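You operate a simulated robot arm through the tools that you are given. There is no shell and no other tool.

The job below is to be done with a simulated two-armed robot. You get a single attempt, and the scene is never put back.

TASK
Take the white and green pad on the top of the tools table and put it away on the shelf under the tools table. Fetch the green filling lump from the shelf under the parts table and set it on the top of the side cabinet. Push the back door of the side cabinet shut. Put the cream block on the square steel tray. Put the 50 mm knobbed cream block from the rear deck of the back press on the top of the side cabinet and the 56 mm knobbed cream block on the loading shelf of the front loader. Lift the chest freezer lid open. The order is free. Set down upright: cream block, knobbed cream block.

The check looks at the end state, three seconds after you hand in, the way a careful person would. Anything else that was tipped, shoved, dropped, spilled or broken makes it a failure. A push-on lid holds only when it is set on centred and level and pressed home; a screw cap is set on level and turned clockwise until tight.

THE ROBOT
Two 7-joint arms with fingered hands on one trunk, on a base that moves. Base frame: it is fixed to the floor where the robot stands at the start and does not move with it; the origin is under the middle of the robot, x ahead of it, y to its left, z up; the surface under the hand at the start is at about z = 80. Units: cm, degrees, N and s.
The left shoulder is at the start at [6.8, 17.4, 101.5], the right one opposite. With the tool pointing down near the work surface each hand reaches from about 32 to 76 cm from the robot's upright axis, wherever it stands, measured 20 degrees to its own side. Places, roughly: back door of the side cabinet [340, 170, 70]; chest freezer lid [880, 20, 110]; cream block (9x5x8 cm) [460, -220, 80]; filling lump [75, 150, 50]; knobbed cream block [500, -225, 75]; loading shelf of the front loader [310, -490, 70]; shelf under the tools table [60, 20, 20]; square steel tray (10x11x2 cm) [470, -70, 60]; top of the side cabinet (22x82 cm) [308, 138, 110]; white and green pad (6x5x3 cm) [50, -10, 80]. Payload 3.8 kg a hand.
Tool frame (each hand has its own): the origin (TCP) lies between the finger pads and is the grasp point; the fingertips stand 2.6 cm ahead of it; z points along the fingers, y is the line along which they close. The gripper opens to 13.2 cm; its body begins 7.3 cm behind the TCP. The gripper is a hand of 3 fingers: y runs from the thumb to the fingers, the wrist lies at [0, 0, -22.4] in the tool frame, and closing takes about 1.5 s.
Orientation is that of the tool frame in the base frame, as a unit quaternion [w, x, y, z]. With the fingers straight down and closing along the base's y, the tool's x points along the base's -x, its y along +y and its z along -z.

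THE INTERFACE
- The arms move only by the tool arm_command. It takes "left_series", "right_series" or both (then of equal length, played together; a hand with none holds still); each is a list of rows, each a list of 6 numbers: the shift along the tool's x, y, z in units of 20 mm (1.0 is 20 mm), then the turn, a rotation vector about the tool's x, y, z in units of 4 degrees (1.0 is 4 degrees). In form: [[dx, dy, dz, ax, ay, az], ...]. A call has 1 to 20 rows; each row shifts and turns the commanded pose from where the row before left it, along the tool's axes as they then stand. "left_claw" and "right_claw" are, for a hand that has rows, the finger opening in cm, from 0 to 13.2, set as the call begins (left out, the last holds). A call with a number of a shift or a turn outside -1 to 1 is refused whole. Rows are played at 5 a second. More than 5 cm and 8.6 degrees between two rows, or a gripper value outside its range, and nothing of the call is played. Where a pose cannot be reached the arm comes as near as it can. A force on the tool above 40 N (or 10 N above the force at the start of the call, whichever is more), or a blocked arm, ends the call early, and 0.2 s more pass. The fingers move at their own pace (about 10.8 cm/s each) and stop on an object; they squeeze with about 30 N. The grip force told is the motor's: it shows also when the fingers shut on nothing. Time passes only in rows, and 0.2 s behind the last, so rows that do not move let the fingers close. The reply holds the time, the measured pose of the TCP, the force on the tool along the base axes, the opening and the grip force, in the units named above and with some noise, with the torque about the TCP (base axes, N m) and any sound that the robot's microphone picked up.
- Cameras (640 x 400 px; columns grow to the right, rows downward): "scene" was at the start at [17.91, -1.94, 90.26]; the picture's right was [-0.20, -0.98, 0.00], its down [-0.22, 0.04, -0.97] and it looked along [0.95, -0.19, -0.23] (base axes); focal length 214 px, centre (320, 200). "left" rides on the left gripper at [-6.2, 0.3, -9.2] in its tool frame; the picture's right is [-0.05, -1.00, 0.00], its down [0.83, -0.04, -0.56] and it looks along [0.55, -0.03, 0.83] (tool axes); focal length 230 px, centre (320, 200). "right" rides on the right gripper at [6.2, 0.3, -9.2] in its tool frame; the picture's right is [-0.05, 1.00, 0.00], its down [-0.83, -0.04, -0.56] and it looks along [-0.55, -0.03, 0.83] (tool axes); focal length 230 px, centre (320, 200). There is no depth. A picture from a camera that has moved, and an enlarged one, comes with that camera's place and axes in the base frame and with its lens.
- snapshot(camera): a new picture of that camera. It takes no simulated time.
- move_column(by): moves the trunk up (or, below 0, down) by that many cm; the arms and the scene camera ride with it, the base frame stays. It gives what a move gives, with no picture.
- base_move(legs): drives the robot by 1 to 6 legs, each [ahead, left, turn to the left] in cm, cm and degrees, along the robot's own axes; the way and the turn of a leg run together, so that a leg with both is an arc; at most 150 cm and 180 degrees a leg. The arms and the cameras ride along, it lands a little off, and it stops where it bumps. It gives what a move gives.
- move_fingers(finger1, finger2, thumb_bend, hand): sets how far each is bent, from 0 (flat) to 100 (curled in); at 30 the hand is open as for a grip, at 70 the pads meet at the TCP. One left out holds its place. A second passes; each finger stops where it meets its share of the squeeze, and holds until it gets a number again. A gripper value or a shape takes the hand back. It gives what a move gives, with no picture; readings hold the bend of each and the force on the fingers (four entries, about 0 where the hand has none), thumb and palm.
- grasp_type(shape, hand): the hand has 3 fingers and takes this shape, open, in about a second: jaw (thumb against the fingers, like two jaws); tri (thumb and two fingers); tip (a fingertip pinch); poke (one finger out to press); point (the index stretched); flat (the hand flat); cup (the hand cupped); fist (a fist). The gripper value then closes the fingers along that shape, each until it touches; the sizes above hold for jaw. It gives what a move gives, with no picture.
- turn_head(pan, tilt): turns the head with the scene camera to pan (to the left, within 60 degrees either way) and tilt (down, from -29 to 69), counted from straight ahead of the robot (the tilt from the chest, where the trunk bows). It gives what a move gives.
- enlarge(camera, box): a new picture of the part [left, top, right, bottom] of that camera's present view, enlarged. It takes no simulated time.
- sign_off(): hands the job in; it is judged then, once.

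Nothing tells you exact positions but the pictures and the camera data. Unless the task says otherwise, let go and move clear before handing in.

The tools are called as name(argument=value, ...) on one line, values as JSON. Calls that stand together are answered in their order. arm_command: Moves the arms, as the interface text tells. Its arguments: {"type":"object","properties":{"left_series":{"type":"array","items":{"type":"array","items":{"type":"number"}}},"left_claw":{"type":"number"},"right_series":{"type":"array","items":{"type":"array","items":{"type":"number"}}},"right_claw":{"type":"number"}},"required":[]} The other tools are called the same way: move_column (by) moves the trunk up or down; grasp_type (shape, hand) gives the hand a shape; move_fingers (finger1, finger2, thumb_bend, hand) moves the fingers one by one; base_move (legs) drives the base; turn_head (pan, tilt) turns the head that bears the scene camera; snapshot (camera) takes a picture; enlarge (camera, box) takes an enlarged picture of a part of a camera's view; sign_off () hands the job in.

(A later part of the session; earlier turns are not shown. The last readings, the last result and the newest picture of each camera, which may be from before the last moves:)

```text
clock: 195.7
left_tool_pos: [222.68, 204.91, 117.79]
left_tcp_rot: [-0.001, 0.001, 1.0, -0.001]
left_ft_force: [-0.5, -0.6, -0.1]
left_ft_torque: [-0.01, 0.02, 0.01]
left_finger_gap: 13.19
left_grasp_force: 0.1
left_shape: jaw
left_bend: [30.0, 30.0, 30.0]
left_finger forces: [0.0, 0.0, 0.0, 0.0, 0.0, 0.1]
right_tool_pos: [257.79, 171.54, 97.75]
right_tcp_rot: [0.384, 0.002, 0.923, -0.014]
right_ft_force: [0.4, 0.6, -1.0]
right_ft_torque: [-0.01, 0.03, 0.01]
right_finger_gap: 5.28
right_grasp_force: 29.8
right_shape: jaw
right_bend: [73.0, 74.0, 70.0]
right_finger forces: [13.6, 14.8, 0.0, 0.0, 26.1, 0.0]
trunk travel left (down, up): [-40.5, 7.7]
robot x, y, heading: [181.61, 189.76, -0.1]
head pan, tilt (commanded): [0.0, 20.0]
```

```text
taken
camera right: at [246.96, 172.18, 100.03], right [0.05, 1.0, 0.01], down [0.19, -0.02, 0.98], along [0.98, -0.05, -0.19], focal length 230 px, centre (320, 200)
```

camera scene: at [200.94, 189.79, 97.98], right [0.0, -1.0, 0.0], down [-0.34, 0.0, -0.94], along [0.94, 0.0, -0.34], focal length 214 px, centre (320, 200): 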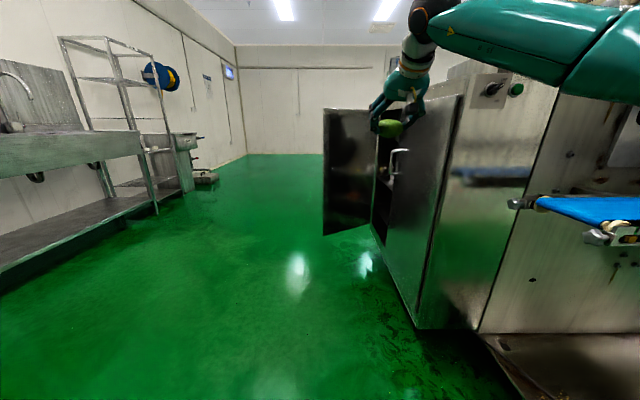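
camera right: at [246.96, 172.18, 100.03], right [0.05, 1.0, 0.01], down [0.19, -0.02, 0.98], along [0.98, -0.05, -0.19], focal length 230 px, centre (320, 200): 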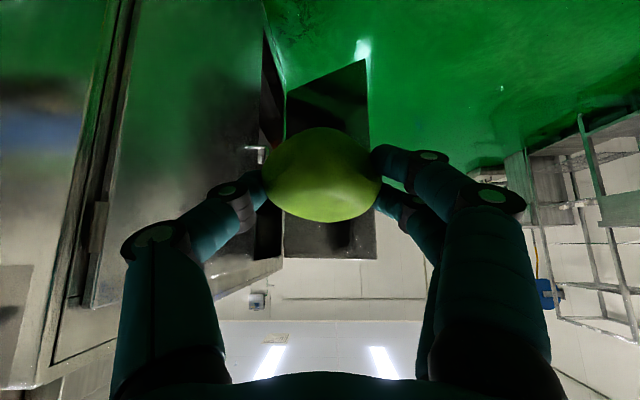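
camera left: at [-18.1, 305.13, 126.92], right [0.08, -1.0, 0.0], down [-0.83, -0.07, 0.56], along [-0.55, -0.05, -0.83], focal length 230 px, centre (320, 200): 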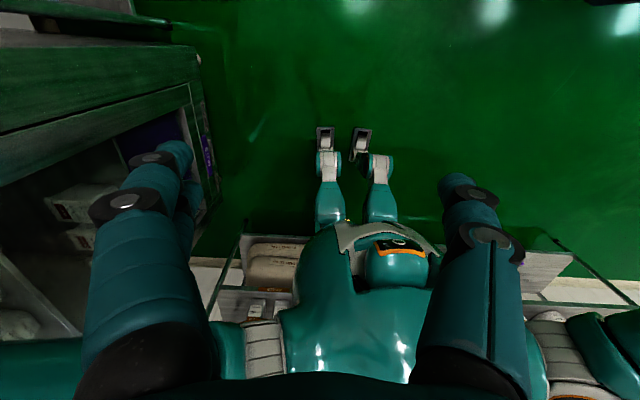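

I see the side cabinet: its long top runs along x, its back door stands open on the +y side at about x≈340-349, y≈150-188. I turn to face -y here, raise and retract the hand with the lump, and then strafe in front of the cabinet's +y face.

base_move(legs=[[0, 0, -90]])

arm_command(right_series=[[0, 0, -1, 0, 0, 0], [0, 0, -1, 0, 0, 0], [0, 0, -1, 0, 0, 0], [0, 0, -1, 0, 0, 0], [0, 0, -1, 0, 0, 0], [0, 0, -1, 0, 0, 0], [0, 0, -1, 0, 0, 0], [0, 0, -1, 0, 0, 0], [0, 0, -1, 0, 0, 0], [0, 0, -1, 0, 0, 0], [0, 0, -1, 0, 0, 0], [0, 0, -1, 0, 0, 0], [0, 0, -1, 0, 0, 0]])

move_column(by=7.5)

snapshot(camera="scene")

```text
clock: 200.0
left_tool_pos: [195.36, 148.82, 117.67]
left_tcp_rot: [-0.001, 0.72, 0.694, 0.0]
left_ft_force: [-0.4, 0.3, 0.1]
left_ft_torque: [0.01, 0.01, 0.0]
left_finger_gap: 13.19
left_grasp_force: 0.0
left_shape: jaw
left_bend: [30.0, 30.0, 30.0]
left_finger forces: [0.0, 0.0, 0.1, 0.0, 0.1, 0.1]
right_tool_pos: [160.94, 114.52, 98.0]
right_tcp_rot: [0.257, 0.665, 0.641, -0.285]
right_ft_force: [0.6, 0.4, -0.9]
right_ft_torque: [-0.01, 0.0, 0.01]
right_finger_gap: 5.21
right_grasp_force: 29.7
right_shape: jaw
right_bend: [73.0, 74.0, 70.0]
right_finger forces: [13.5, 14.6, 0.1, 0.1, 25.8, 0.1]
trunk travel left (down, up): [-40.5, 7.7]
robot x, y, heading: [181.78, 190.18, -92.3]
head pan, tilt (commanded): [0.0, 20.0]
```

```text
clock: 202.8
left_tool_pos: [195.3, 148.79, 117.73]
left_tcp_rot: [-0.001, 0.721, 0.693, -0.002]
left_ft_force: [-0.2, -0.2, 0.4]
left_ft_torque: [-0.02, -0.03, 0.0]
left_finger_gap: 13.17
left_grasp_force: 0.0
left_shape: jaw
left_bend: [30.0, 30.0, 30.0]
left_finger forces: [0.1, 0.1, 0.0, 0.0, 0.0, 0.0]
right_tool_pos: [161.98, 133.11, 116.08]
right_tcp_rot: [0.257, 0.665, 0.64, -0.286]
right_ft_force: [0.1, 0.1, -1.0]
right_ft_torque: [0.01, 0.03, -0.03]
right_finger_gap: 5.21
right_grasp_force: 30.2
right_shape: jaw
right_bend: [73.0, 74.0, 70.0]
right_finger forces: [14.0, 15.1, 0.0, 0.0, 25.8, 0.0]
trunk travel left (down, up): [-40.5, 7.7]
robot x, y, heading: [181.5, 189.96, -92.3]
head pan, tilt (commanded): [0.0, 20.0]
```

```text
clock: 203.9
left_tool_pos: [195.31, 148.49, 125.07]
left_tcp_rot: [-0.002, 0.72, 0.694, 0.0]
left_ft_force: [-0.3, 0.7, 0.1]
left_ft_torque: [0.06, -0.02, -0.03]
left_finger_gap: 13.2
left_grasp_force: 0.0
left_shape: jaw
left_bend: [30.0, 30.0, 30.0]
left_finger forces: [0.1, 0.0, 0.0, 0.1, 0.1, 0.1]
right_tool_pos: [162.1, 132.94, 123.48]
right_tcp_rot: [0.255, 0.665, 0.641, -0.285]
right_ft_force: [0.9, 0.0, -1.8]
right_ft_torque: [0.05, -0.03, 0.04]
right_finger_gap: 5.21
right_grasp_force: 29.3
right_shape: jaw
right_bend: [73.0, 74.0, 70.0]
right_finger forces: [14.0, 15.2, 0.1, 0.0, 25.9, 0.0]
trunk travel left (down, up): [-48.0, 0.2]
robot x, y, heading: [182.31, 189.93, -92.2]
head pan, tilt (commanded): [0.0, 20.0]
```

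```text
taken
camera scene: at [180.89, 169.68, 108.21], right [-1.0, 0.04, 0.0], down [0.01, 0.34, -0.94], along [-0.04, -0.94, -0.34], focal length 214 px, centre (320, 200)
```

scene: 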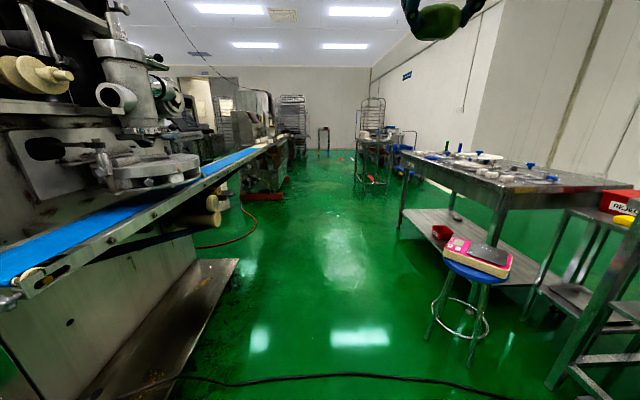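

The line machinery is on the -y side. I back off a bit in +y and strafe left (+x) to stand in front of the cabinet's +y face.

base_move(legs=[[-28, 0, 2.2], [0, 70, 0]])

snapshot(camera="scene")

turn_head(pan=40, tilt=25)

snapshot(camera="scene")

```text
clock: 212.1
left_tool_pos: [267.93, 177.4, 125.17]
left_tcp_rot: [-0.001, 0.707, 0.707, 0.0]
left_ft_force: [-0.7, 0.1, -1.0]
left_ft_torque: [-0.03, -0.02, 0.0]
left_finger_gap: 13.18
left_grasp_force: 0.1
left_shape: jaw
left_bend: [30.0, 30.0, 30.0]
left_finger forces: [0.0, 0.0, 0.0, 0.1, 0.0, 0.0]
right_tool_pos: [235.35, 160.41, 123.76]
right_tcp_rot: [0.263, 0.652, 0.654, -0.281]
right_ft_force: [-0.7, -0.6, -1.3]
right_ft_torque: [0.02, -0.02, 0.0]
right_finger_gap: 5.23
right_grasp_force: 29.7
right_shape: jaw
right_bend: [73.0, 74.0, 70.0]
right_finger forces: [14.1, 15.2, 0.1, 0.0, 25.8, 0.0]
trunk travel left (down, up): [-48.0, 0.2]
robot x, y, heading: [252.79, 217.79, -89.8]
head pan, tilt (commanded): [0.0, 20.0]
```

```text
taken
camera scene: at [252.68, 197.83, 108.24], right [-1.0, 0.0, 0.0], down [0.0, 0.34, -0.94], along [0.0, -0.94, -0.34], focal length 214 px, centre (320, 200)
```

scene: 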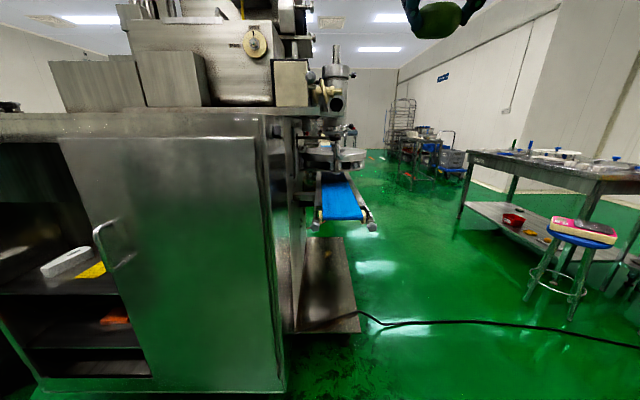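

```text
clock: 213.2
left_tool_pos: [267.83, 177.42, 125.31]
left_tcp_rot: [-0.002, 0.707, 0.708, 0.0]
left_ft_force: [0.9, 0.2, 0.5]
left_ft_torque: [-0.04, -0.01, -0.01]
left_finger_gap: 13.2
left_grasp_force: 0.1
left_shape: jaw
left_bend: [30.0, 30.0, 30.0]
left_finger forces: [0.0, 0.0, 0.0, 0.0, 0.1, 0.0]
right_tool_pos: [235.32, 160.4, 123.63]
right_tcp_rot: [0.262, 0.652, 0.654, -0.28]
right_ft_force: [-0.1, 0.0, -1.4]
right_ft_torque: [0.04, 0.02, 0.02]
right_finger_gap: 5.2
right_grasp_force: 29.8
right_shape: jaw
right_bend: [73.0, 74.0, 70.0]
right_finger forces: [14.1, 15.2, 0.0, 0.0, 25.9, 0.0]
trunk travel left (down, up): [-48.0, 0.2]
robot x, y, heading: [253.11, 218.03, -89.8]
head pan, tilt (commanded): [40.0, 25.0]
```

```text
taken
camera scene: at [258.59, 200.09, 107.44], right [-0.77, -0.64, 0.0], down [-0.27, 0.32, -0.91], along [0.58, -0.69, -0.42], focal length 214 px, centre (320, 200)
```

scene: 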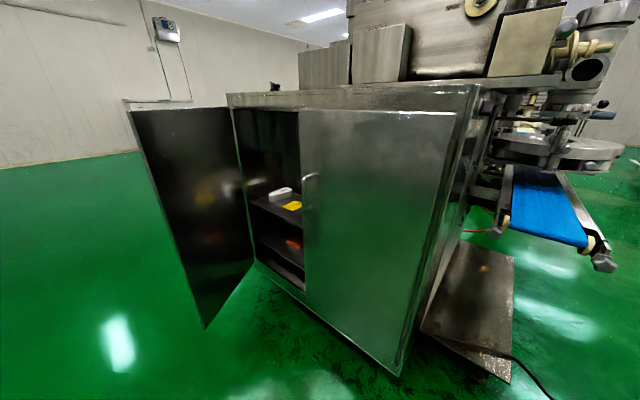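

Clear view: the cabinet top front edge is y≈149 from x≈264 to 352 at z≈110; the back door hinges at (353,149) with its free edge near (336,186). I strafe to x≈303 and look at the top with the hand camera.

base_move(legs=[[0, 50, 0]])

turn_head(pan=0, tilt=20)

snapshot(camera="scene")

snapshot(camera="right")

snapshot(camera="left")

```text
clock: 218.1
left_tool_pos: [318.81, 177.6, 125.23]
left_tcp_rot: [-0.001, 0.705, 0.709, 0.0]
left_ft_force: [0.5, 0.2, 0.0]
left_ft_torque: [0.01, 0.01, 0.0]
left_finger_gap: 13.18
left_grasp_force: 0.1
left_shape: jaw
left_bend: [30.0, 30.0, 30.0]
left_finger forces: [0.1, 0.1, 0.0, 0.0, 0.0, 0.0]
right_tool_pos: [286.35, 160.56, 123.67]
right_tcp_rot: [0.262, 0.651, 0.655, -0.28]
right_ft_force: [0.7, 0.1, -1.4]
right_ft_torque: [0.0, -0.01, -0.02]
right_finger_gap: 5.21
right_grasp_force: 30.0
right_shape: jaw
right_bend: [73.0, 74.0, 70.0]
right_finger forces: [14.2, 15.2, 0.1, 0.0, 25.8, 0.0]
trunk travel left (down, up): [-48.0, 0.2]
robot x, y, heading: [303.44, 218.21, -89.6]
head pan, tilt (commanded): [40.0, 25.0]
```

```text
clock: 219.2
left_tool_pos: [318.85, 177.63, 125.21]
left_tcp_rot: [-0.002, 0.706, 0.708, 0.0]
left_ft_force: [0.1, 0.7, 0.5]
left_ft_torque: [-0.01, -0.01, -0.03]
left_finger_gap: 13.2
left_grasp_force: 0.1
left_shape: jaw
left_bend: [30.0, 30.0, 30.0]
left_finger forces: [0.0, 0.1, 0.0, 0.1, 0.1, 0.1]
right_tool_pos: [286.27, 160.53, 123.76]
right_tcp_rot: [0.262, 0.651, 0.655, -0.28]
right_ft_force: [0.0, 0.4, -1.4]
right_ft_torque: [-0.01, 0.0, -0.02]
right_finger_gap: 5.23
right_grasp_force: 30.6
right_shape: jaw
right_bend: [73.0, 74.0, 70.0]
right_finger forces: [14.2, 15.2, 0.0, 0.0, 25.8, 0.1]
trunk travel left (down, up): [-48.0, 0.2]
robot x, y, heading: [303.49, 218.2, -89.7]
head pan, tilt (commanded): [0.0, 20.0]
```

```text
taken
camera scene: at [303.53, 197.99, 108.24], right [-1.0, -0.01, 0.0], down [0.0, 0.34, -0.94], along [0.01, -0.94, -0.34], focal length 214 px, centre (320, 200)
```

scene: 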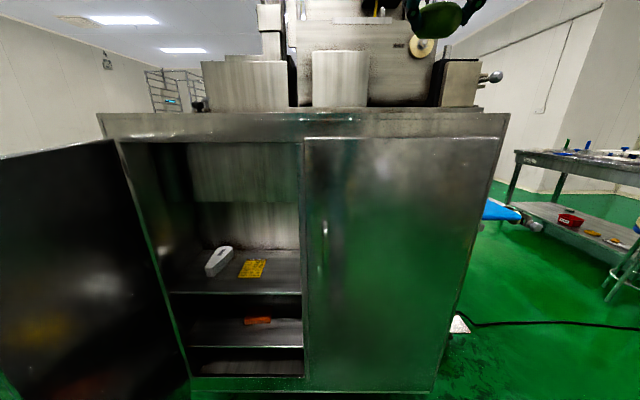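

```text
taken
camera right: at [286.78, 171.37, 125.86], right [1.0, -0.04, 0.01], down [-0.02, -0.19, 0.98], along [-0.04, -0.98, -0.19], focal length 230 px, centre (320, 200)
```

right: 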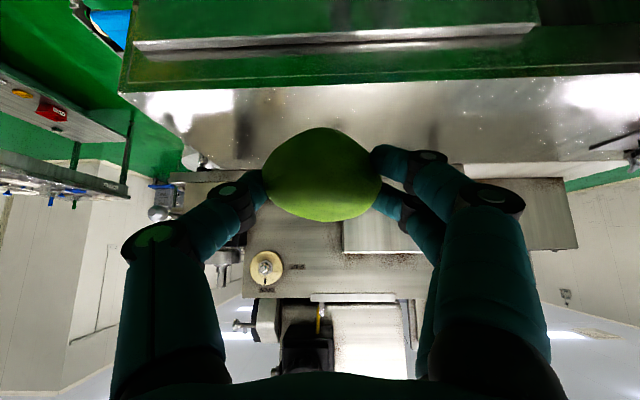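

```text
taken
camera left: at [319.3, 171.57, 134.49], right [-1.0, -0.06, 0.0], down [-0.05, 0.83, 0.56], along [-0.03, 0.56, -0.83], focal length 230 px, centre (320, 200)
```

left: 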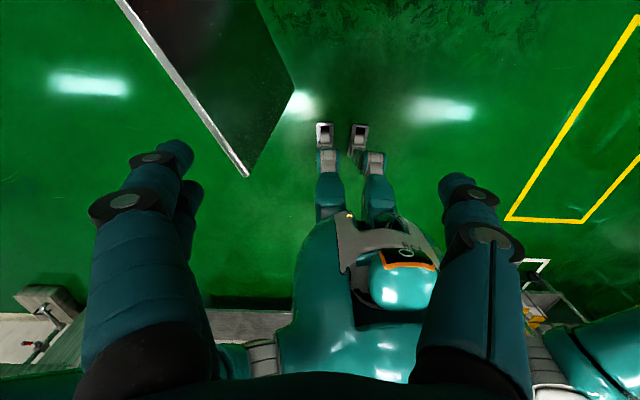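

The cabinet top is clear around x≈287 (y 127–149, z 110). I move 14 cm closer and set the hand to 30° pitch so the lump is level.

base_move(legs=[[14, 0, 0]])

arm_command(right_series=[[0, 0, 0, 0, 1, 0], [0, 0, 0, 0, 1, 0], [0, 0, 0, 0, 1, 0], [0, 0, 0, 0, 0.9, 0], [0, 0, 0, 0, 0, 0]])

snapshot(camera="right")

```text
clock: 220.5
left_tool_pos: [318.94, 163.52, 125.28]
left_tcp_rot: [-0.002, 0.706, 0.708, -0.001]
left_ft_force: [0.5, -0.1, 0.0]
left_ft_torque: [-0.04, 0.0, -0.03]
left_finger_gap: 13.18
left_grasp_force: 0.1
left_shape: jaw
left_bend: [30.0, 30.0, 30.0]
left_finger forces: [0.0, 0.0, 0.1, 0.0, 0.1, 0.0]
right_tool_pos: [286.45, 146.33, 123.88]
right_tcp_rot: [0.263, 0.65, 0.655, -0.28]
right_ft_force: [0.4, -0.4, -1.5]
right_ft_torque: [0.06, 0.01, 0.01]
right_finger_gap: 5.2
right_grasp_force: 29.6
right_shape: jaw
right_bend: [73.0, 74.0, 70.0]
right_finger forces: [14.3, 15.2, 0.0, 0.0, 25.7, 0.0]
trunk travel left (down, up): [-48.0, 0.2]
robot x, y, heading: [303.71, 204.06, -89.8]
head pan, tilt (commanded): [0.0, 20.0]
```

```text
clock: 221.7
left_tool_pos: [318.9, 163.44, 125.23]
left_tcp_rot: [-0.001, 0.706, 0.708, -0.001]
left_ft_force: [1.1, -0.4, 0.0]
left_ft_torque: [-0.05, -0.02, -0.02]
left_finger_gap: 13.19
left_grasp_force: 0.0
left_shape: jaw
left_bend: [30.0, 30.0, 30.0]
left_finger forces: [0.0, 0.0, 0.0, 0.0, 0.0, 0.0]
right_tool_pos: [286.43, 146.37, 123.68]
right_tcp_rot: [0.171, 0.683, 0.685, -0.188]
right_ft_force: [0.8, 0.2, -1.6]
right_ft_torque: [0.02, 0.0, 0.02]
right_finger_gap: 5.2
right_grasp_force: 29.7
right_shape: jaw
right_bend: [73.0, 74.0, 70.0]
right_finger forces: [14.3, 15.4, 0.1, 0.0, 25.8, 0.0]
trunk travel left (down, up): [-48.0, 0.2]
robot x, y, heading: [303.61, 204.16, -89.7]
head pan, tilt (commanded): [0.0, 20.0]
```

```text
taken
camera right: at [286.9, 156.3, 128.73], right [1.0, -0.05, 0.0], down [-0.02, -0.45, 0.89], along [-0.04, -0.89, -0.45], focal length 230 px, centre (320, 200)
```

right: 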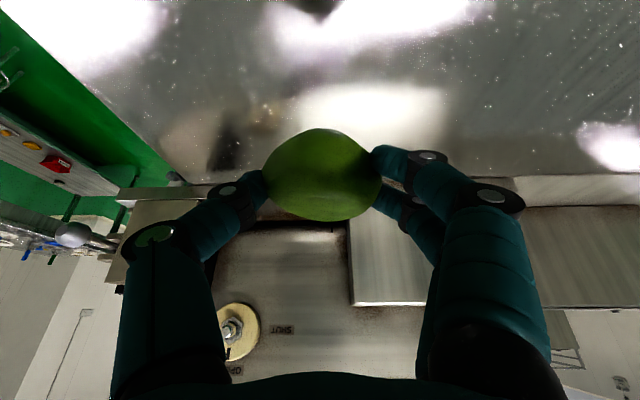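

Lump is level in the hand. Moving forward and down to just above the top.

arm_command(right_series=[[-0.158, 0.018, 0.892, 0, 0, 0], [-0.158, 0.018, 0.892, 0, 0, 0], [-0.158, 0.018, 0.892, 0, 0, 0], [-0.158, 0.018, 0.892, 0, 0, 0], [-0.158, 0.018, 0.892, 0, 0, 0], [-0.158, 0.018, 0.892, 0, 0, 0], [0, 0, 0, 0, 0, 0]])

snapshot(camera="right")

snapshot(camera="scene")

```text
clock: 223.3
left_tool_pos: [318.87, 163.57, 125.33]
left_tcp_rot: [-0.001, 0.706, 0.708, -0.001]
left_ft_force: [0.7, -0.3, -0.3]
left_ft_torque: [0.0, 0.0, -0.01]
left_finger_gap: 13.21
left_grasp_force: 0.0
left_shape: jaw
left_bend: [30.0, 30.0, 30.0]
left_finger forces: [0.0, 0.1, 0.0, 0.0, 0.0, 0.0]
right_tool_pos: [286.51, 139.37, 115.31]
right_tcp_rot: [0.171, 0.683, 0.685, -0.19]
right_ft_force: [0.0, 0.8, -1.0]
right_ft_torque: [0.04, 0.03, 0.01]
right_finger_gap: 5.2
right_grasp_force: 30.5
right_shape: jaw
right_bend: [73.0, 74.0, 70.0]
right_finger forces: [14.6, 15.5, 0.1, 0.0, 25.8, 0.1]
trunk travel left (down, up): [-48.0, 0.2]
robot x, y, heading: [304.01, 204.39, -89.6]
head pan, tilt (commanded): [0.0, 20.0]
```

```text
taken
camera right: at [286.95, 149.3, 120.32], right [1.0, -0.05, 0.0], down [-0.02, -0.45, 0.89], along [-0.04, -0.89, -0.45], focal length 230 px, centre (320, 200)
```

right: 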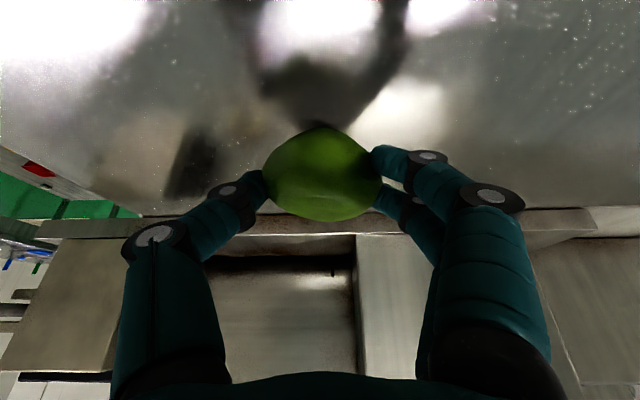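

```text
taken
camera scene: at [303.58, 183.91, 108.25], right [-1.0, 0.0, 0.0], down [0.0, 0.34, -0.94], along [0.0, -0.94, -0.34], focal length 214 px, centre (320, 200)
```

scene: 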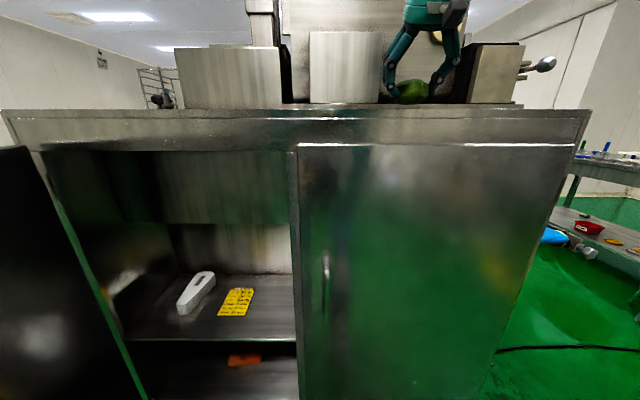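

The lump's reflection shows it's about 1–1.5 cm above the surface. Lowering in small steps.

arm_command(right_series=[[0.147, 0.007, 0.26, 0, 0, 0], [0.098, 0.005, 0.174, 0, 0, 0], [0, 0, 0, 0, 0, 0]])

arm_command(right_series=[[0.074, 0.003, 0.13, 0, 0, 0], [0, 0, 0, 0, 0, 0]])

snapshot(camera="right")

```text
clock: 224.1
left_tool_pos: [318.97, 163.43, 125.23]
left_tcp_rot: [-0.001, 0.706, 0.708, -0.002]
left_ft_force: [0.4, -0.3, -0.4]
left_ft_torque: [0.0, -0.01, 0.04]
left_finger_gap: 13.19
left_grasp_force: 0.1
left_shape: jaw
left_bend: [30.0, 30.0, 30.0]
left_finger forces: [0.1, 0.0, 0.0, 0.0, 0.0, 0.0]
right_tool_pos: [286.39, 139.39, 114.41]
right_tcp_rot: [0.173, 0.683, 0.684, -0.189]
right_ft_force: [-0.3, 0.3, -0.9]
right_ft_torque: [0.01, -0.03, 0.01]
right_finger_gap: 5.2
right_grasp_force: 30.0
right_shape: jaw
right_bend: [73.0, 74.0, 70.0]
right_finger forces: [14.5, 15.6, 0.1, 0.1, 25.7, 0.0]
trunk travel left (down, up): [-48.0, 0.2]
robot x, y, heading: [303.64, 204.11, -89.9]
head pan, tilt (commanded): [0.0, 20.0]
```

```text
clock: 224.7
left_tool_pos: [318.88, 163.46, 125.28]
left_tcp_rot: [-0.001, 0.706, 0.708, -0.001]
left_ft_force: [-0.3, 0.3, -0.2]
left_ft_torque: [0.01, -0.01, 0.01]
left_finger_gap: 13.2
left_grasp_force: 0.1
left_shape: jaw
left_bend: [30.0, 30.0, 30.0]
left_finger forces: [0.0, 0.1, 0.0, 0.0, 0.1, 0.0]
right_tool_pos: [286.44, 139.42, 114.03]
right_tcp_rot: [0.173, 0.682, 0.685, -0.189]
right_ft_force: [-0.3, 0.7, -1.5]
right_ft_torque: [-0.01, 0.0, -0.02]
right_finger_gap: 5.24
right_grasp_force: 30.5
right_shape: jaw
right_bend: [73.0, 74.0, 70.0]
right_finger forces: [14.4, 15.6, 0.1, 0.1, 25.9, 0.0]
trunk travel left (down, up): [-48.0, 0.2]
robot x, y, heading: [303.65, 204.12, -89.7]
head pan, tilt (commanded): [0.0, 20.0]
```

```text
taken
camera right: at [286.9, 149.36, 119.07], right [1.0, -0.05, 0.0], down [-0.02, -0.45, 0.89], along [-0.04, -0.89, -0.45], focal length 230 px, centre (320, 200)
```

right: 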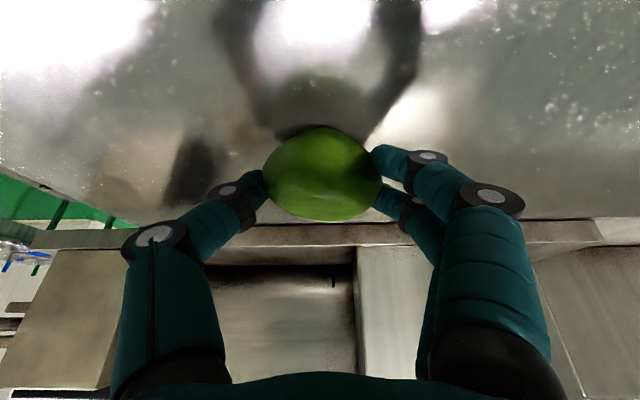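

Not yet touching; continuing with 0.25 cm steps.

arm_command(right_series=[[0.062, 0.003, 0.11, 0, 0, 0], [0, 0, 0, 0, 0, 0]])

arm_command(right_series=[[0.062, 0.003, 0.11, 0, 0, 0], [0, 0, 0, 0, 0, 0]])

```text
clock: 225.3
left_tool_pos: [318.91, 163.51, 125.26]
left_tcp_rot: [-0.001, 0.705, 0.709, -0.002]
left_ft_force: [-0.1, 0.4, -0.4]
left_ft_torque: [-0.04, -0.01, -0.03]
left_finger_gap: 13.2
left_grasp_force: 0.0
left_shape: jaw
left_bend: [30.0, 30.0, 30.0]
left_finger forces: [0.1, 0.0, 0.0, 0.0, 0.0, 0.0]
right_tool_pos: [286.32, 139.44, 113.92]
right_tcp_rot: [0.173, 0.683, 0.684, -0.189]
right_ft_force: [-0.2, 0.2, 0.2]
right_ft_torque: [-0.04, 0.0, -0.04]
right_finger_gap: 5.24
right_grasp_force: 30.0
right_shape: jaw
right_bend: [73.0, 74.0, 70.0]
right_finger forces: [14.4, 15.8, 0.1, 0.1, 26.0, 0.0]
trunk travel left (down, up): [-48.0, 0.2]
robot x, y, heading: [303.7, 203.78, -89.9]
head pan, tilt (commanded): [0.0, 20.0]
```

```text
clock: 225.9
left_tool_pos: [318.99, 163.66, 125.29]
left_tcp_rot: [-0.001, 0.706, 0.708, -0.001]
left_ft_force: [0.4, 0.6, 0.3]
left_ft_torque: [-0.02, -0.02, 0.0]
left_finger_gap: 13.19
left_grasp_force: 0.2
left_shape: jaw
left_bend: [30.0, 30.0, 30.0]
left_finger forces: [0.0, 0.1, 0.1, 0.1, 0.0, 0.0]
right_tool_pos: [286.41, 139.52, 113.8]
right_tcp_rot: [0.173, 0.682, 0.685, -0.19]
right_ft_force: [-0.4, 1.6, 5.0]
right_ft_torque: [-0.14, 0.03, -0.01]
right_finger_gap: 5.18
right_grasp_force: 29.9
right_shape: jaw
right_bend: [73.0, 74.0, 70.0]
right_finger forces: [14.5, 17.4, 0.0, 0.1, 27.7, 0.1]
trunk travel left (down, up): [-48.0, 0.2]
robot x, y, heading: [303.66, 204.19, -89.7]
head pan, tilt (commanded): [0.0, 20.0]
```

Contact at about 5 N. Releasing the lump and rising clear.

arm_command(right_series=[[0, 0, 0, 0, 0, 0], [0, 0, 0, 0, 0, 0], [0, 0, 0, 0, 0, 0], [0, 0, 0, 0, 0, 0], [0, 0, 0, 0, 0, 0]], right_claw=9.5)

arm_command(right_series=[[-0.49, -0.024, -0.87, 0, 0, 0], [-0.49, -0.024, -0.87, 0, 0, 0], [-0.49, -0.024, -0.87, 0, 0, 0], [-0.49, -0.024, -0.87, 0, 0, 0], [0, 0, 0, 0, 0, 0]])

snapshot(camera="right")

snapshot(camera="scene")

```text
clock: 227.1
left_tool_pos: [318.9, 163.51, 125.11]
left_tcp_rot: [-0.001, 0.706, 0.708, -0.002]
left_ft_force: [0.8, 0.2, -0.7]
left_ft_torque: [-0.01, 0.01, 0.0]
left_finger_gap: 13.21
left_grasp_force: 0.1
left_shape: jaw
left_bend: [30.0, 30.0, 30.0]
left_finger forces: [0.0, 0.1, 0.1, 0.0, 0.0, 0.1]
right_tool_pos: [286.33, 139.54, 113.53]
right_tcp_rot: [0.172, 0.683, 0.684, -0.19]
right_ft_force: [-0.4, -0.4, -0.3]
right_ft_torque: [-0.01, 0.03, -0.04]
right_finger_gap: 9.45
right_grasp_force: 0.0
right_shape: jaw
right_bend: [66.0, 66.0, 63.0]
right_finger forces: [0.0, 0.1, 0.0, 0.0, 0.1, 0.0]
trunk travel left (down, up): [-48.0, 0.2]
robot x, y, heading: [303.31, 203.98, -89.7]
head pan, tilt (commanded): [0.0, 20.0]
```

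```text
clock: 228.3
left_tool_pos: [318.77, 163.47, 125.25]
left_tcp_rot: [-0.002, 0.706, 0.708, -0.001]
left_ft_force: [0.5, 0.8, 0.3]
left_ft_torque: [0.02, -0.01, 0.0]
left_finger_gap: 13.16
left_grasp_force: 0.2
left_shape: jaw
left_bend: [30.0, 30.0, 30.0]
left_finger forces: [0.0, 0.1, 0.0, 0.0, 0.0, 0.0]
right_tool_pos: [286.34, 139.39, 121.55]
right_tcp_rot: [0.171, 0.683, 0.684, -0.189]
right_ft_force: [0.2, 0.1, -0.6]
right_ft_torque: [-0.01, 0.01, -0.01]
right_finger_gap: 9.45
right_grasp_force: 0.1
right_shape: jaw
right_bend: [66.0, 66.0, 63.0]
right_finger forces: [0.1, 0.0, 0.0, 0.0, 0.1, 0.0]
trunk travel left (down, up): [-48.0, 0.2]
robot x, y, heading: [304.01, 204.15, -89.8]
head pan, tilt (commanded): [0.0, 20.0]
```

```text
taken
camera right: at [286.86, 149.34, 126.58], right [1.0, -0.05, 0.0], down [-0.02, -0.45, 0.89], along [-0.04, -0.89, -0.45], focal length 230 px, centre (320, 200)
```

right: 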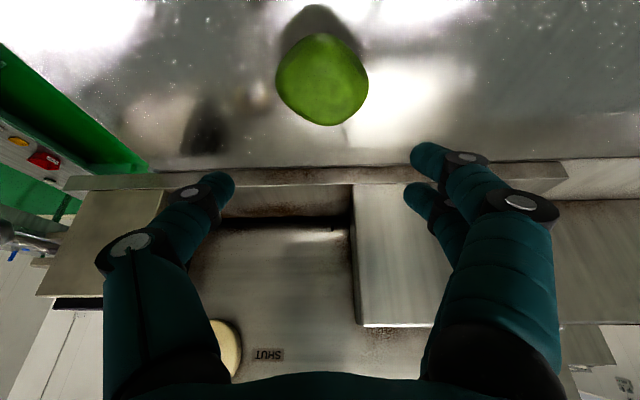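

```text
taken
camera scene: at [303.57, 183.88, 108.24], right [-1.0, 0.0, 0.0], down [0.0, 0.34, -0.94], along [0.0, -0.94, -0.34], focal length 214 px, centre (320, 200)
```

scene: 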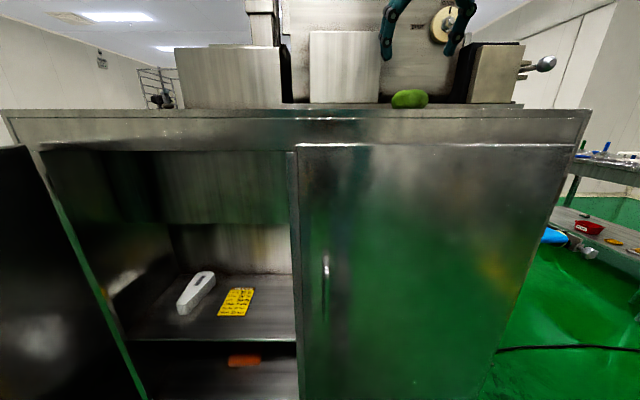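

The lump stands on the cabinet top. Next: the back door. I'll back off, strafe to the door's outer side, lower the closed right hand there, and push the door shut with the base plus arm.

arm_command(right_series=[[-0.49, 0, -0.87, 0, 0, 0], [-0.49, 0, -0.87, 0, 0, 0], [-0.49, 0, -0.87, 0, 0, 0], [0, 0, 0, 0, 0, 0], [0, 0, 0, 0, 0, 0]], right_claw=0)

base_move(legs=[[-26, 0, 0], [0, 65, 0]])

arm_command(right_series=[[0.87, 0, -0.49, 0, 0, 0], [0.87, 0, -0.49, 0, 0, 0], [0.87, 0, -0.49, 0, 0, 0], [0.87, 0, -0.49, 0, 0, 0], [0.87, 0, -0.49, 0, 0, 0], [0.87, 0, -0.49, 0, 0, 0], [0.87, 0, -0.49, 0, 0, 0], [0.87, 0, -0.49, 0, 0, 0], [0, 0, 0, 0, 0, 0]])

turn_head(pan=-20, tilt=35)

snapshot(camera="scene")

snapshot(camera="right")

```text
clock: 229.5
left_tool_pos: [318.87, 163.47, 125.31]
left_tcp_rot: [-0.001, 0.706, 0.709, -0.001]
left_ft_force: [-0.2, -0.9, 0.1]
left_ft_torque: [0.03, -0.03, 0.0]
left_finger_gap: 13.18
left_grasp_force: 0.0
left_shape: jaw
left_bend: [30.0, 30.0, 30.0]
left_finger forces: [0.0, 0.0, 0.0, 0.1, 0.0, 0.1]
right_tool_pos: [286.5, 139.42, 127.86]
right_tcp_rot: [0.172, 0.682, 0.685, -0.189]
right_ft_force: [0.3, 0.0, 0.0]
right_ft_torque: [-0.01, 0.04, 0.03]
right_finger_gap: 0.0
right_grasp_force: 29.8
right_shape: jaw
right_bend: [66.0, 66.0, 67.0]
right_finger forces: [0.0, 0.0, 0.1, 0.1, 0.1, 0.0]
trunk travel left (down, up): [-48.0, 0.2]
robot x, y, heading: [304.07, 204.07, -89.9]
head pan, tilt (commanded): [0.0, 20.0]
```

```text
clock: 237.2
left_tool_pos: [384.01, 190.31, 125.3]
left_tcp_rot: [-0.001, 0.703, 0.711, -0.001]
left_ft_force: [0.4, 0.7, -0.5]
left_ft_torque: [0.01, 0.0, 0.0]
left_finger_gap: 13.18
left_grasp_force: 0.1
left_shape: jaw
left_bend: [30.0, 30.0, 30.0]
left_finger forces: [0.0, 0.1, 0.0, 0.0, 0.0, 0.1]
right_tool_pos: [351.86, 166.25, 127.79]
right_tcp_rot: [0.172, 0.681, 0.686, -0.189]
right_ft_force: [-0.5, 0.1, -0.8]
right_ft_torque: [-0.01, 0.04, -0.05]
right_finger_gap: 0.0
right_grasp_force: 30.0
right_shape: jaw
right_bend: [66.0, 66.0, 67.0]
right_finger forces: [0.0, 0.0, 0.1, 0.1, 0.0, 0.0]
trunk travel left (down, up): [-48.0, 0.2]
robot x, y, heading: [368.93, 230.62, -89.8]
head pan, tilt (commanded): [0.0, 20.0]
```

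```text
clock: 239.2
left_tool_pos: [384.15, 190.32, 125.16]
left_tcp_rot: [-0.002, 0.704, 0.71, -0.002]
left_ft_force: [0.2, -1.4, -0.7]
left_ft_torque: [0.0, 0.0, 0.02]
left_finger_gap: 13.18
left_grasp_force: 0.0
left_shape: jaw
left_bend: [30.0, 30.0, 30.0]
left_finger forces: [0.1, 0.0, 0.0, 0.0, 0.0, 0.1]
right_tool_pos: [351.78, 182.1, 127.84]
right_tcp_rot: [0.172, 0.682, 0.686, -0.188]
right_ft_force: [0.0, -0.3, 0.0]
right_ft_torque: [-0.01, -0.01, -0.01]
right_finger_gap: 0.0
right_grasp_force: 29.8
right_shape: jaw
right_bend: [66.0, 66.0, 67.0]
right_finger forces: [0.1, 0.1, 0.1, 0.0, 0.1, 0.0]
trunk travel left (down, up): [-48.0, 0.2]
robot x, y, heading: [368.59, 230.8, -89.7]
head pan, tilt (commanded): [0.0, 20.0]
```

```text
clock: 240.0
left_tool_pos: [384.06, 190.36, 125.21]
left_tcp_rot: [-0.001, 0.704, 0.711, -0.001]
left_ft_force: [0.5, -0.7, 0.8]
left_ft_torque: [0.0, 0.02, -0.02]
left_finger_gap: 13.2
left_grasp_force: 0.1
left_shape: jaw
left_bend: [30.0, 30.0, 30.0]
left_finger forces: [0.0, 0.0, 0.0, 0.0, 0.0, 0.0]
right_tool_pos: [351.85, 182.09, 127.74]
right_tcp_rot: [0.172, 0.682, 0.686, -0.189]
right_ft_force: [0.3, -0.6, 0.7]
right_ft_torque: [0.01, -0.02, 0.01]
right_finger_gap: 0.0
right_grasp_force: 30.4
right_shape: jaw
right_bend: [66.0, 66.0, 67.0]
right_finger forces: [0.1, 0.0, 0.0, 0.0, 0.0, 0.0]
trunk travel left (down, up): [-48.0, 0.2]
robot x, y, heading: [368.66, 230.82, -89.9]
head pan, tilt (commanded): [-20.0, 35.0]
```

```text
taken
camera scene: at [365.74, 211.7, 105.87], right [-0.94, 0.33, 0.0], down [0.19, 0.54, -0.82], along [-0.27, -0.77, -0.57], focal length 214 px, centre (320, 200)
```

scene: 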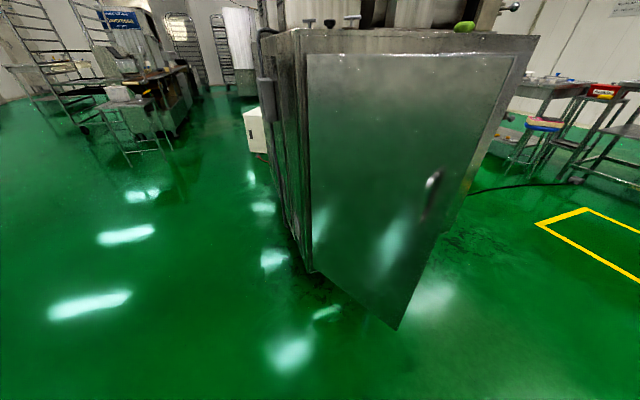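

```text
taken
camera right: at [352.29, 192.03, 132.75], right [1.0, -0.05, 0.0], down [-0.02, -0.45, 0.89], along [-0.04, -0.89, -0.45], focal length 230 px, centre (320, 200)
```

right: 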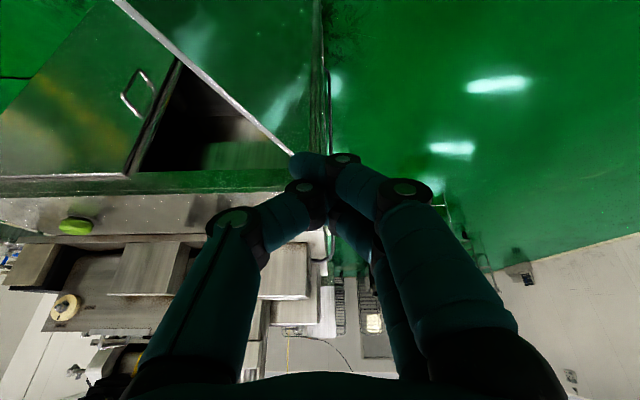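

The door's outer face is in view: hinge at (347,149), free edge (325,185), open ~59°. I lower the trunk so that the closed hand is beside the door at z≈90, then push along the door's arc with the base.

move_column(by=-37)

base_move(legs=[[3, -15, 0]])

snapshot(camera="scene")

snapshot(camera="right")

```text
clock: 243.6
left_tool_pos: [384.05, 190.38, 88.2]
left_tcp_rot: [-0.001, 0.704, 0.71, -0.002]
left_ft_force: [-0.2, -0.5, 0.1]
left_ft_torque: [-0.02, -0.01, -0.02]
left_finger_gap: 13.21
left_grasp_force: 0.0
left_shape: jaw
left_bend: [30.0, 30.0, 30.0]
left_finger forces: [0.1, 0.0, 0.0, 0.1, 0.0, 0.0]
right_tool_pos: [351.81, 182.03, 90.66]
right_tcp_rot: [0.171, 0.682, 0.686, -0.19]
right_ft_force: [-0.3, -0.6, 0.5]
right_ft_torque: [0.03, 0.0, 0.05]
right_finger_gap: 0.0
right_grasp_force: 30.1
right_shape: jaw
right_bend: [66.0, 66.0, 67.0]
right_finger forces: [0.1, 0.0, 0.0, 0.0, 0.0, 0.1]
trunk travel left (down, up): [-11.0, 37.2]
robot x, y, heading: [368.68, 230.87, -89.4]
head pan, tilt (commanded): [-20.0, 35.0]
```

```text
clock: 245.6
left_tool_pos: [368.99, 187.17, 88.24]
left_tcp_rot: [-0.001, 0.704, 0.71, -0.001]
left_ft_force: [0.3, 0.2, 0.5]
left_ft_torque: [0.01, 0.01, 0.01]
left_finger_gap: 13.21
left_grasp_force: 0.0
left_shape: jaw
left_bend: [30.0, 30.0, 30.0]
left_finger forces: [0.1, 0.1, 0.1, 0.1, 0.0, 0.1]
right_tool_pos: [336.8, 178.94, 90.75]
right_tcp_rot: [0.173, 0.681, 0.686, -0.189]
right_ft_force: [-0.1, 0.5, 0.0]
right_ft_torque: [0.02, 0.02, 0.01]
right_finger_gap: 0.0
right_grasp_force: 30.2
right_shape: jaw
right_bend: [66.0, 66.0, 67.0]
right_finger forces: [0.0, 0.1, 0.0, 0.1, 0.0, 0.0]
trunk travel left (down, up): [-11.0, 37.2]
robot x, y, heading: [353.35, 228.13, -90.0]
head pan, tilt (commanded): [-20.0, 35.0]
```

```text
taken
camera scene: at [350.66, 210.43, 64.94], right [-0.94, 0.33, 0.0], down [0.19, 0.54, -0.82], along [-0.27, -0.77, -0.57], focal length 214 px, centre (320, 200)
```

scene: 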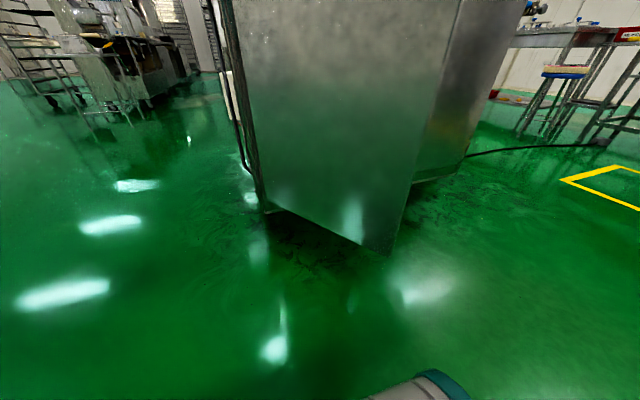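

```text
taken
camera right: at [337.24, 188.84, 95.72], right [1.0, -0.04, 0.0], down [-0.02, -0.45, 0.89], along [-0.04, -0.89, -0.45], focal length 230 px, centre (320, 200)
```

right: 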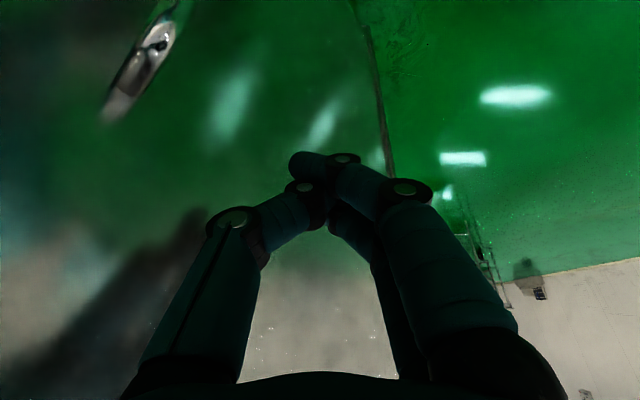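

The hand is right next to the door's outer face, handle to its side. Pushing along the arc now.

base_move(legs=[[3.9, -8.5, 0], [5.8, -6.1, 0]])

snapshot(camera="scene")

snapshot(camera="right")

```text
clock: 247.8
left_tool_pos: [354.44, 177.28, 88.39]
left_tcp_rot: [-0.002, 0.705, 0.71, -0.002]
left_ft_force: [1.1, 0.2, -0.5]
left_ft_torque: [-0.01, -0.02, 0.01]
left_finger_gap: 13.19
left_grasp_force: 0.0
left_shape: jaw
left_bend: [30.0, 30.0, 30.0]
left_finger forces: [0.0, 0.0, 0.1, 0.1, 0.0, 0.0]
right_tool_pos: [322.2, 169.13, 90.73]
right_tcp_rot: [0.173, 0.681, 0.686, -0.188]
right_ft_force: [0.8, 0.2, -0.2]
right_ft_torque: [-0.01, -0.01, -0.02]
right_finger_gap: 0.0
right_grasp_force: 29.8
right_shape: jaw
right_bend: [67.0, 67.0, 67.0]
right_finger forces: [0.1, 0.0, 0.1, 0.0, 0.0, 0.0]
trunk travel left (down, up): [-11.0, 37.2]
robot x, y, heading: [339.0, 218.03, -89.5]
head pan, tilt (commanded): [-20.0, 35.0]
```

```text
taken
camera scene: at [336.08, 200.61, 64.93], right [-0.94, 0.34, 0.0], down [0.19, 0.54, -0.82], along [-0.27, -0.77, -0.57], focal length 214 px, centre (320, 200)
```

scene: 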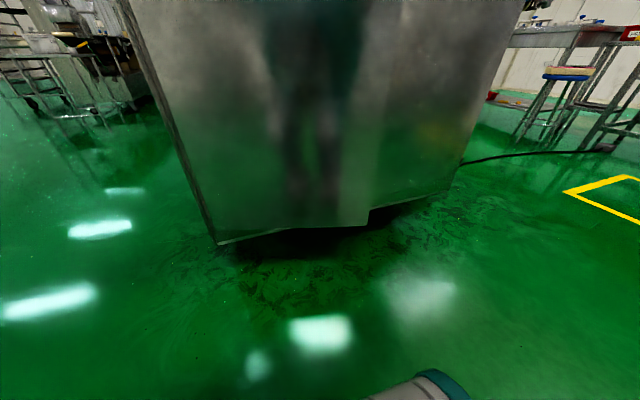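

```text
taken
camera right: at [322.62, 179.04, 95.71], right [1.0, -0.05, 0.0], down [-0.02, -0.45, 0.89], along [-0.04, -0.89, -0.45], focal length 230 px, centre (320, 200)
```

right: 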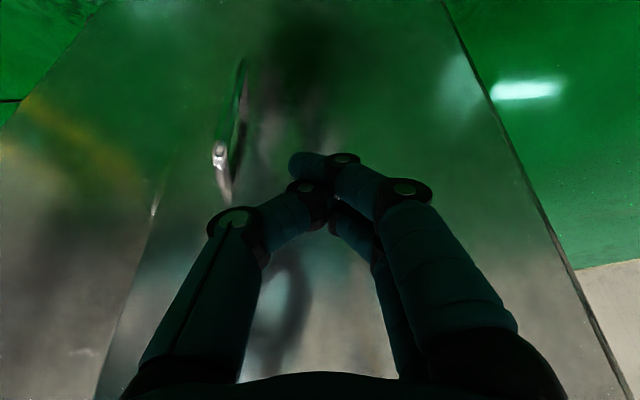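

The door is nearly shut already (ajar by ~10°). I move on toward the face and finish with the arm.

base_move(legs=[[9, -3, 0]])

arm_command(right_series=[[-0.43, 0, 0.25, 0, 0, 0], [-0.43, 0, 0.25, 0, 0, 0], [-0.43, 0, 0.25, 0, 0, 0], [0, 0, 0, 0, 0, 0]])

snapshot(camera="scene")

snapshot(camera="right")

```text
clock: 248.9
left_tool_pos: [351.66, 168.25, 88.19]
left_tcp_rot: [-0.001, 0.705, 0.71, -0.001]
left_ft_force: [-0.2, -0.2, -0.1]
left_ft_torque: [0.0, -0.01, 0.01]
left_finger_gap: 13.18
left_grasp_force: 0.0
left_shape: jaw
left_bend: [30.0, 30.0, 30.0]
left_finger forces: [0.1, 0.0, 0.1, 0.0, 0.0, 0.0]
right_tool_pos: [319.22, 160.0, 90.65]
right_tcp_rot: [0.172, 0.682, 0.686, -0.188]
right_ft_force: [0.4, -0.9, 0.0]
right_ft_torque: [0.01, 0.01, 0.0]
right_finger_gap: 0.0
right_grasp_force: 30.1
right_shape: jaw
right_bend: [67.0, 68.0, 67.0]
right_finger forces: [0.0, 0.1, 0.1, 0.1, 0.1, 0.0]
trunk travel left (down, up): [-11.0, 37.2]
robot x, y, heading: [336.12, 208.86, -89.5]
head pan, tilt (commanded): [-20.0, 35.0]
```

```text
clock: 249.9
left_tool_pos: [351.46, 168.28, 88.22]
left_tcp_rot: [-0.002, 0.704, 0.71, -0.001]
left_ft_force: [0.0, -0.5, -0.8]
left_ft_torque: [0.0, -0.03, -0.01]
left_finger_gap: 13.2
left_grasp_force: 0.1
left_shape: jaw
left_bend: [30.0, 30.0, 30.0]
left_finger forces: [0.1, 0.1, 0.0, 0.1, 0.0, 0.0]
right_tool_pos: [319.12, 156.91, 90.76]
right_tcp_rot: [0.172, 0.682, 0.685, -0.19]
right_ft_force: [0.5, 0.2, 0.1]
right_ft_torque: [0.03, -0.01, -0.02]
right_finger_gap: 0.0
right_grasp_force: 30.6
right_shape: jaw
right_bend: [67.0, 68.0, 67.0]
right_finger forces: [0.0, 0.1, 0.0, 0.0, 0.1, 0.0]
trunk travel left (down, up): [-11.0, 37.2]
robot x, y, heading: [336.37, 208.36, -89.6]
head pan, tilt (commanded): [-20.0, 35.0]
```

```text
taken
camera scene: at [333.17, 191.54, 64.94], right [-0.94, 0.33, 0.0], down [0.19, 0.54, -0.82], along [-0.27, -0.77, -0.57], focal length 214 px, centre (320, 200)
```

scene: 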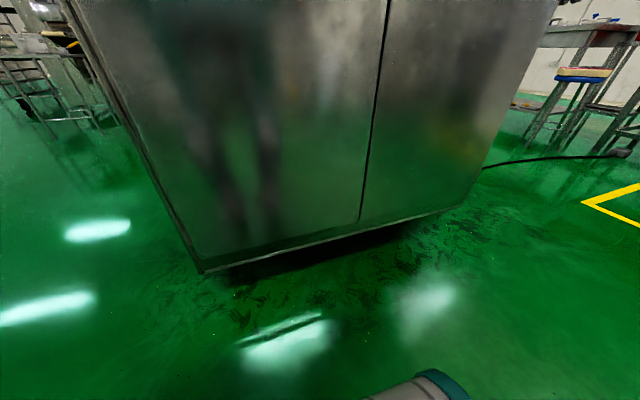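

```text
taken
camera right: at [319.6, 166.89, 95.71], right [1.0, -0.05, 0.0], down [-0.02, -0.45, 0.89], along [-0.04, -0.89, -0.45], focal length 230 px, centre (320, 200)
```

right: 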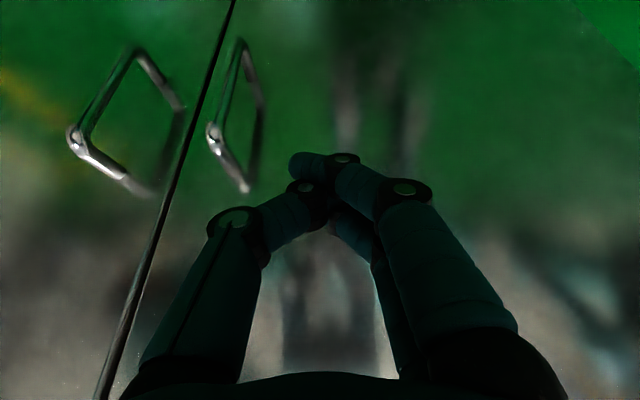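

The door looks flush with the front door. I press it gently to make sure it's home.

arm_command(right_series=[[-0.43, 0, 0.25, 0, 0, 0], [-0.43, 0, 0.25, 0, 0, 0], [0, 0, 0, 0, 0, 0]])

arm_command(right_series=[[-0.43, 0, 0.25, 0, 0, 0], [-0.43, 0, 0.25, 0, 0, 0], [-0.22, 0, 0.13, 0, 0, 0], [0, 0, 0, 0, 0, 0]])

enlarge(camera="right", box=[40, 0, 360, 200])

```text
clock: 250.7
left_tool_pos: [351.52, 168.23, 88.19]
left_tcp_rot: [-0.001, 0.704, 0.71, -0.001]
left_ft_force: [0.3, -0.5, 0.0]
left_ft_torque: [-0.02, 0.01, -0.04]
left_finger_gap: 13.18
left_grasp_force: 0.1
left_shape: jaw
left_bend: [30.0, 30.0, 30.0]
left_finger forces: [0.1, 0.1, 0.1, 0.1, 0.1, 0.0]
right_tool_pos: [319.32, 155.01, 90.76]
right_tcp_rot: [0.172, 0.681, 0.686, -0.189]
right_ft_force: [0.6, -0.5, -0.2]
right_ft_torque: [0.04, -0.02, -0.01]
right_finger_gap: 0.0
right_grasp_force: 30.5
right_shape: jaw
right_bend: [67.0, 68.0, 67.0]
right_finger forces: [0.0, 0.0, 0.1, 0.1, 0.1, 0.0]
trunk travel left (down, up): [-11.0, 37.2]
robot x, y, heading: [336.14, 208.6, -89.6]
head pan, tilt (commanded): [-20.0, 35.0]
```

```text
clock: 251.2
left_tool_pos: [351.66, 168.3, 88.37]
left_tcp_rot: [-0.001, 0.704, 0.71, -0.001]
left_ft_force: [0.3, 0.5, -0.3]
left_ft_torque: [0.03, -0.05, 0.0]
left_finger_gap: 13.18
left_grasp_force: 0.0
left_shape: jaw
left_bend: [30.0, 30.0, 30.0]
left_finger forces: [0.1, 0.0, 0.0, 0.0, 0.1, 0.1]
right_tool_pos: [319.49, 154.46, 90.54]
right_tcp_rot: [0.166, 0.678, 0.692, -0.186]
right_ft_force: [3.0, 17.9, 1.3]
right_ft_torque: [0.15, -0.03, -0.2]
right_finger_gap: 0.0
right_grasp_force: 29.7
right_shape: jaw
right_bend: [67.0, 70.0, 74.0]
right_finger forces: [0.0, 28.0, 0.1, 0.0, 0.1, 0.1]
trunk travel left (down, up): [-11.0, 37.2]
robot x, y, heading: [336.29, 209.05, -89.9]
head pan, tilt (commanded): [-20.0, 35.0]
stopped in row 2 (right hand): the force on the tool passed its limit at 48 N (the readings are from after the stop); the commanded pose is now the measured one
```

```text
2.00 times, centred on (200, 100) of right
camera zoom: at [319.87, 164.28, 95.64], right [1.0, -0.03, -0.01], down [-0.01, -0.46, 0.89], along [-0.03, -0.89, -0.46], focal length 460 px, centre (560, 400)
```

zoom: 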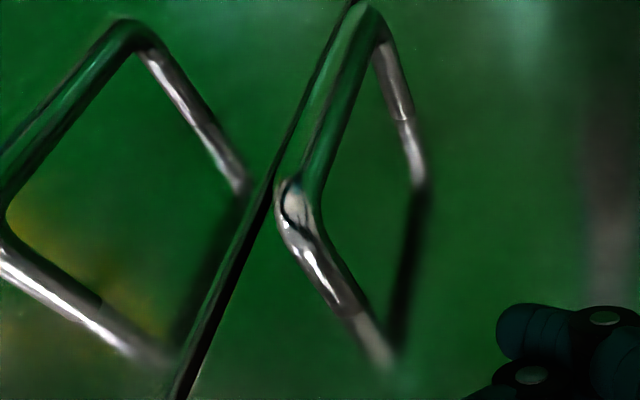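

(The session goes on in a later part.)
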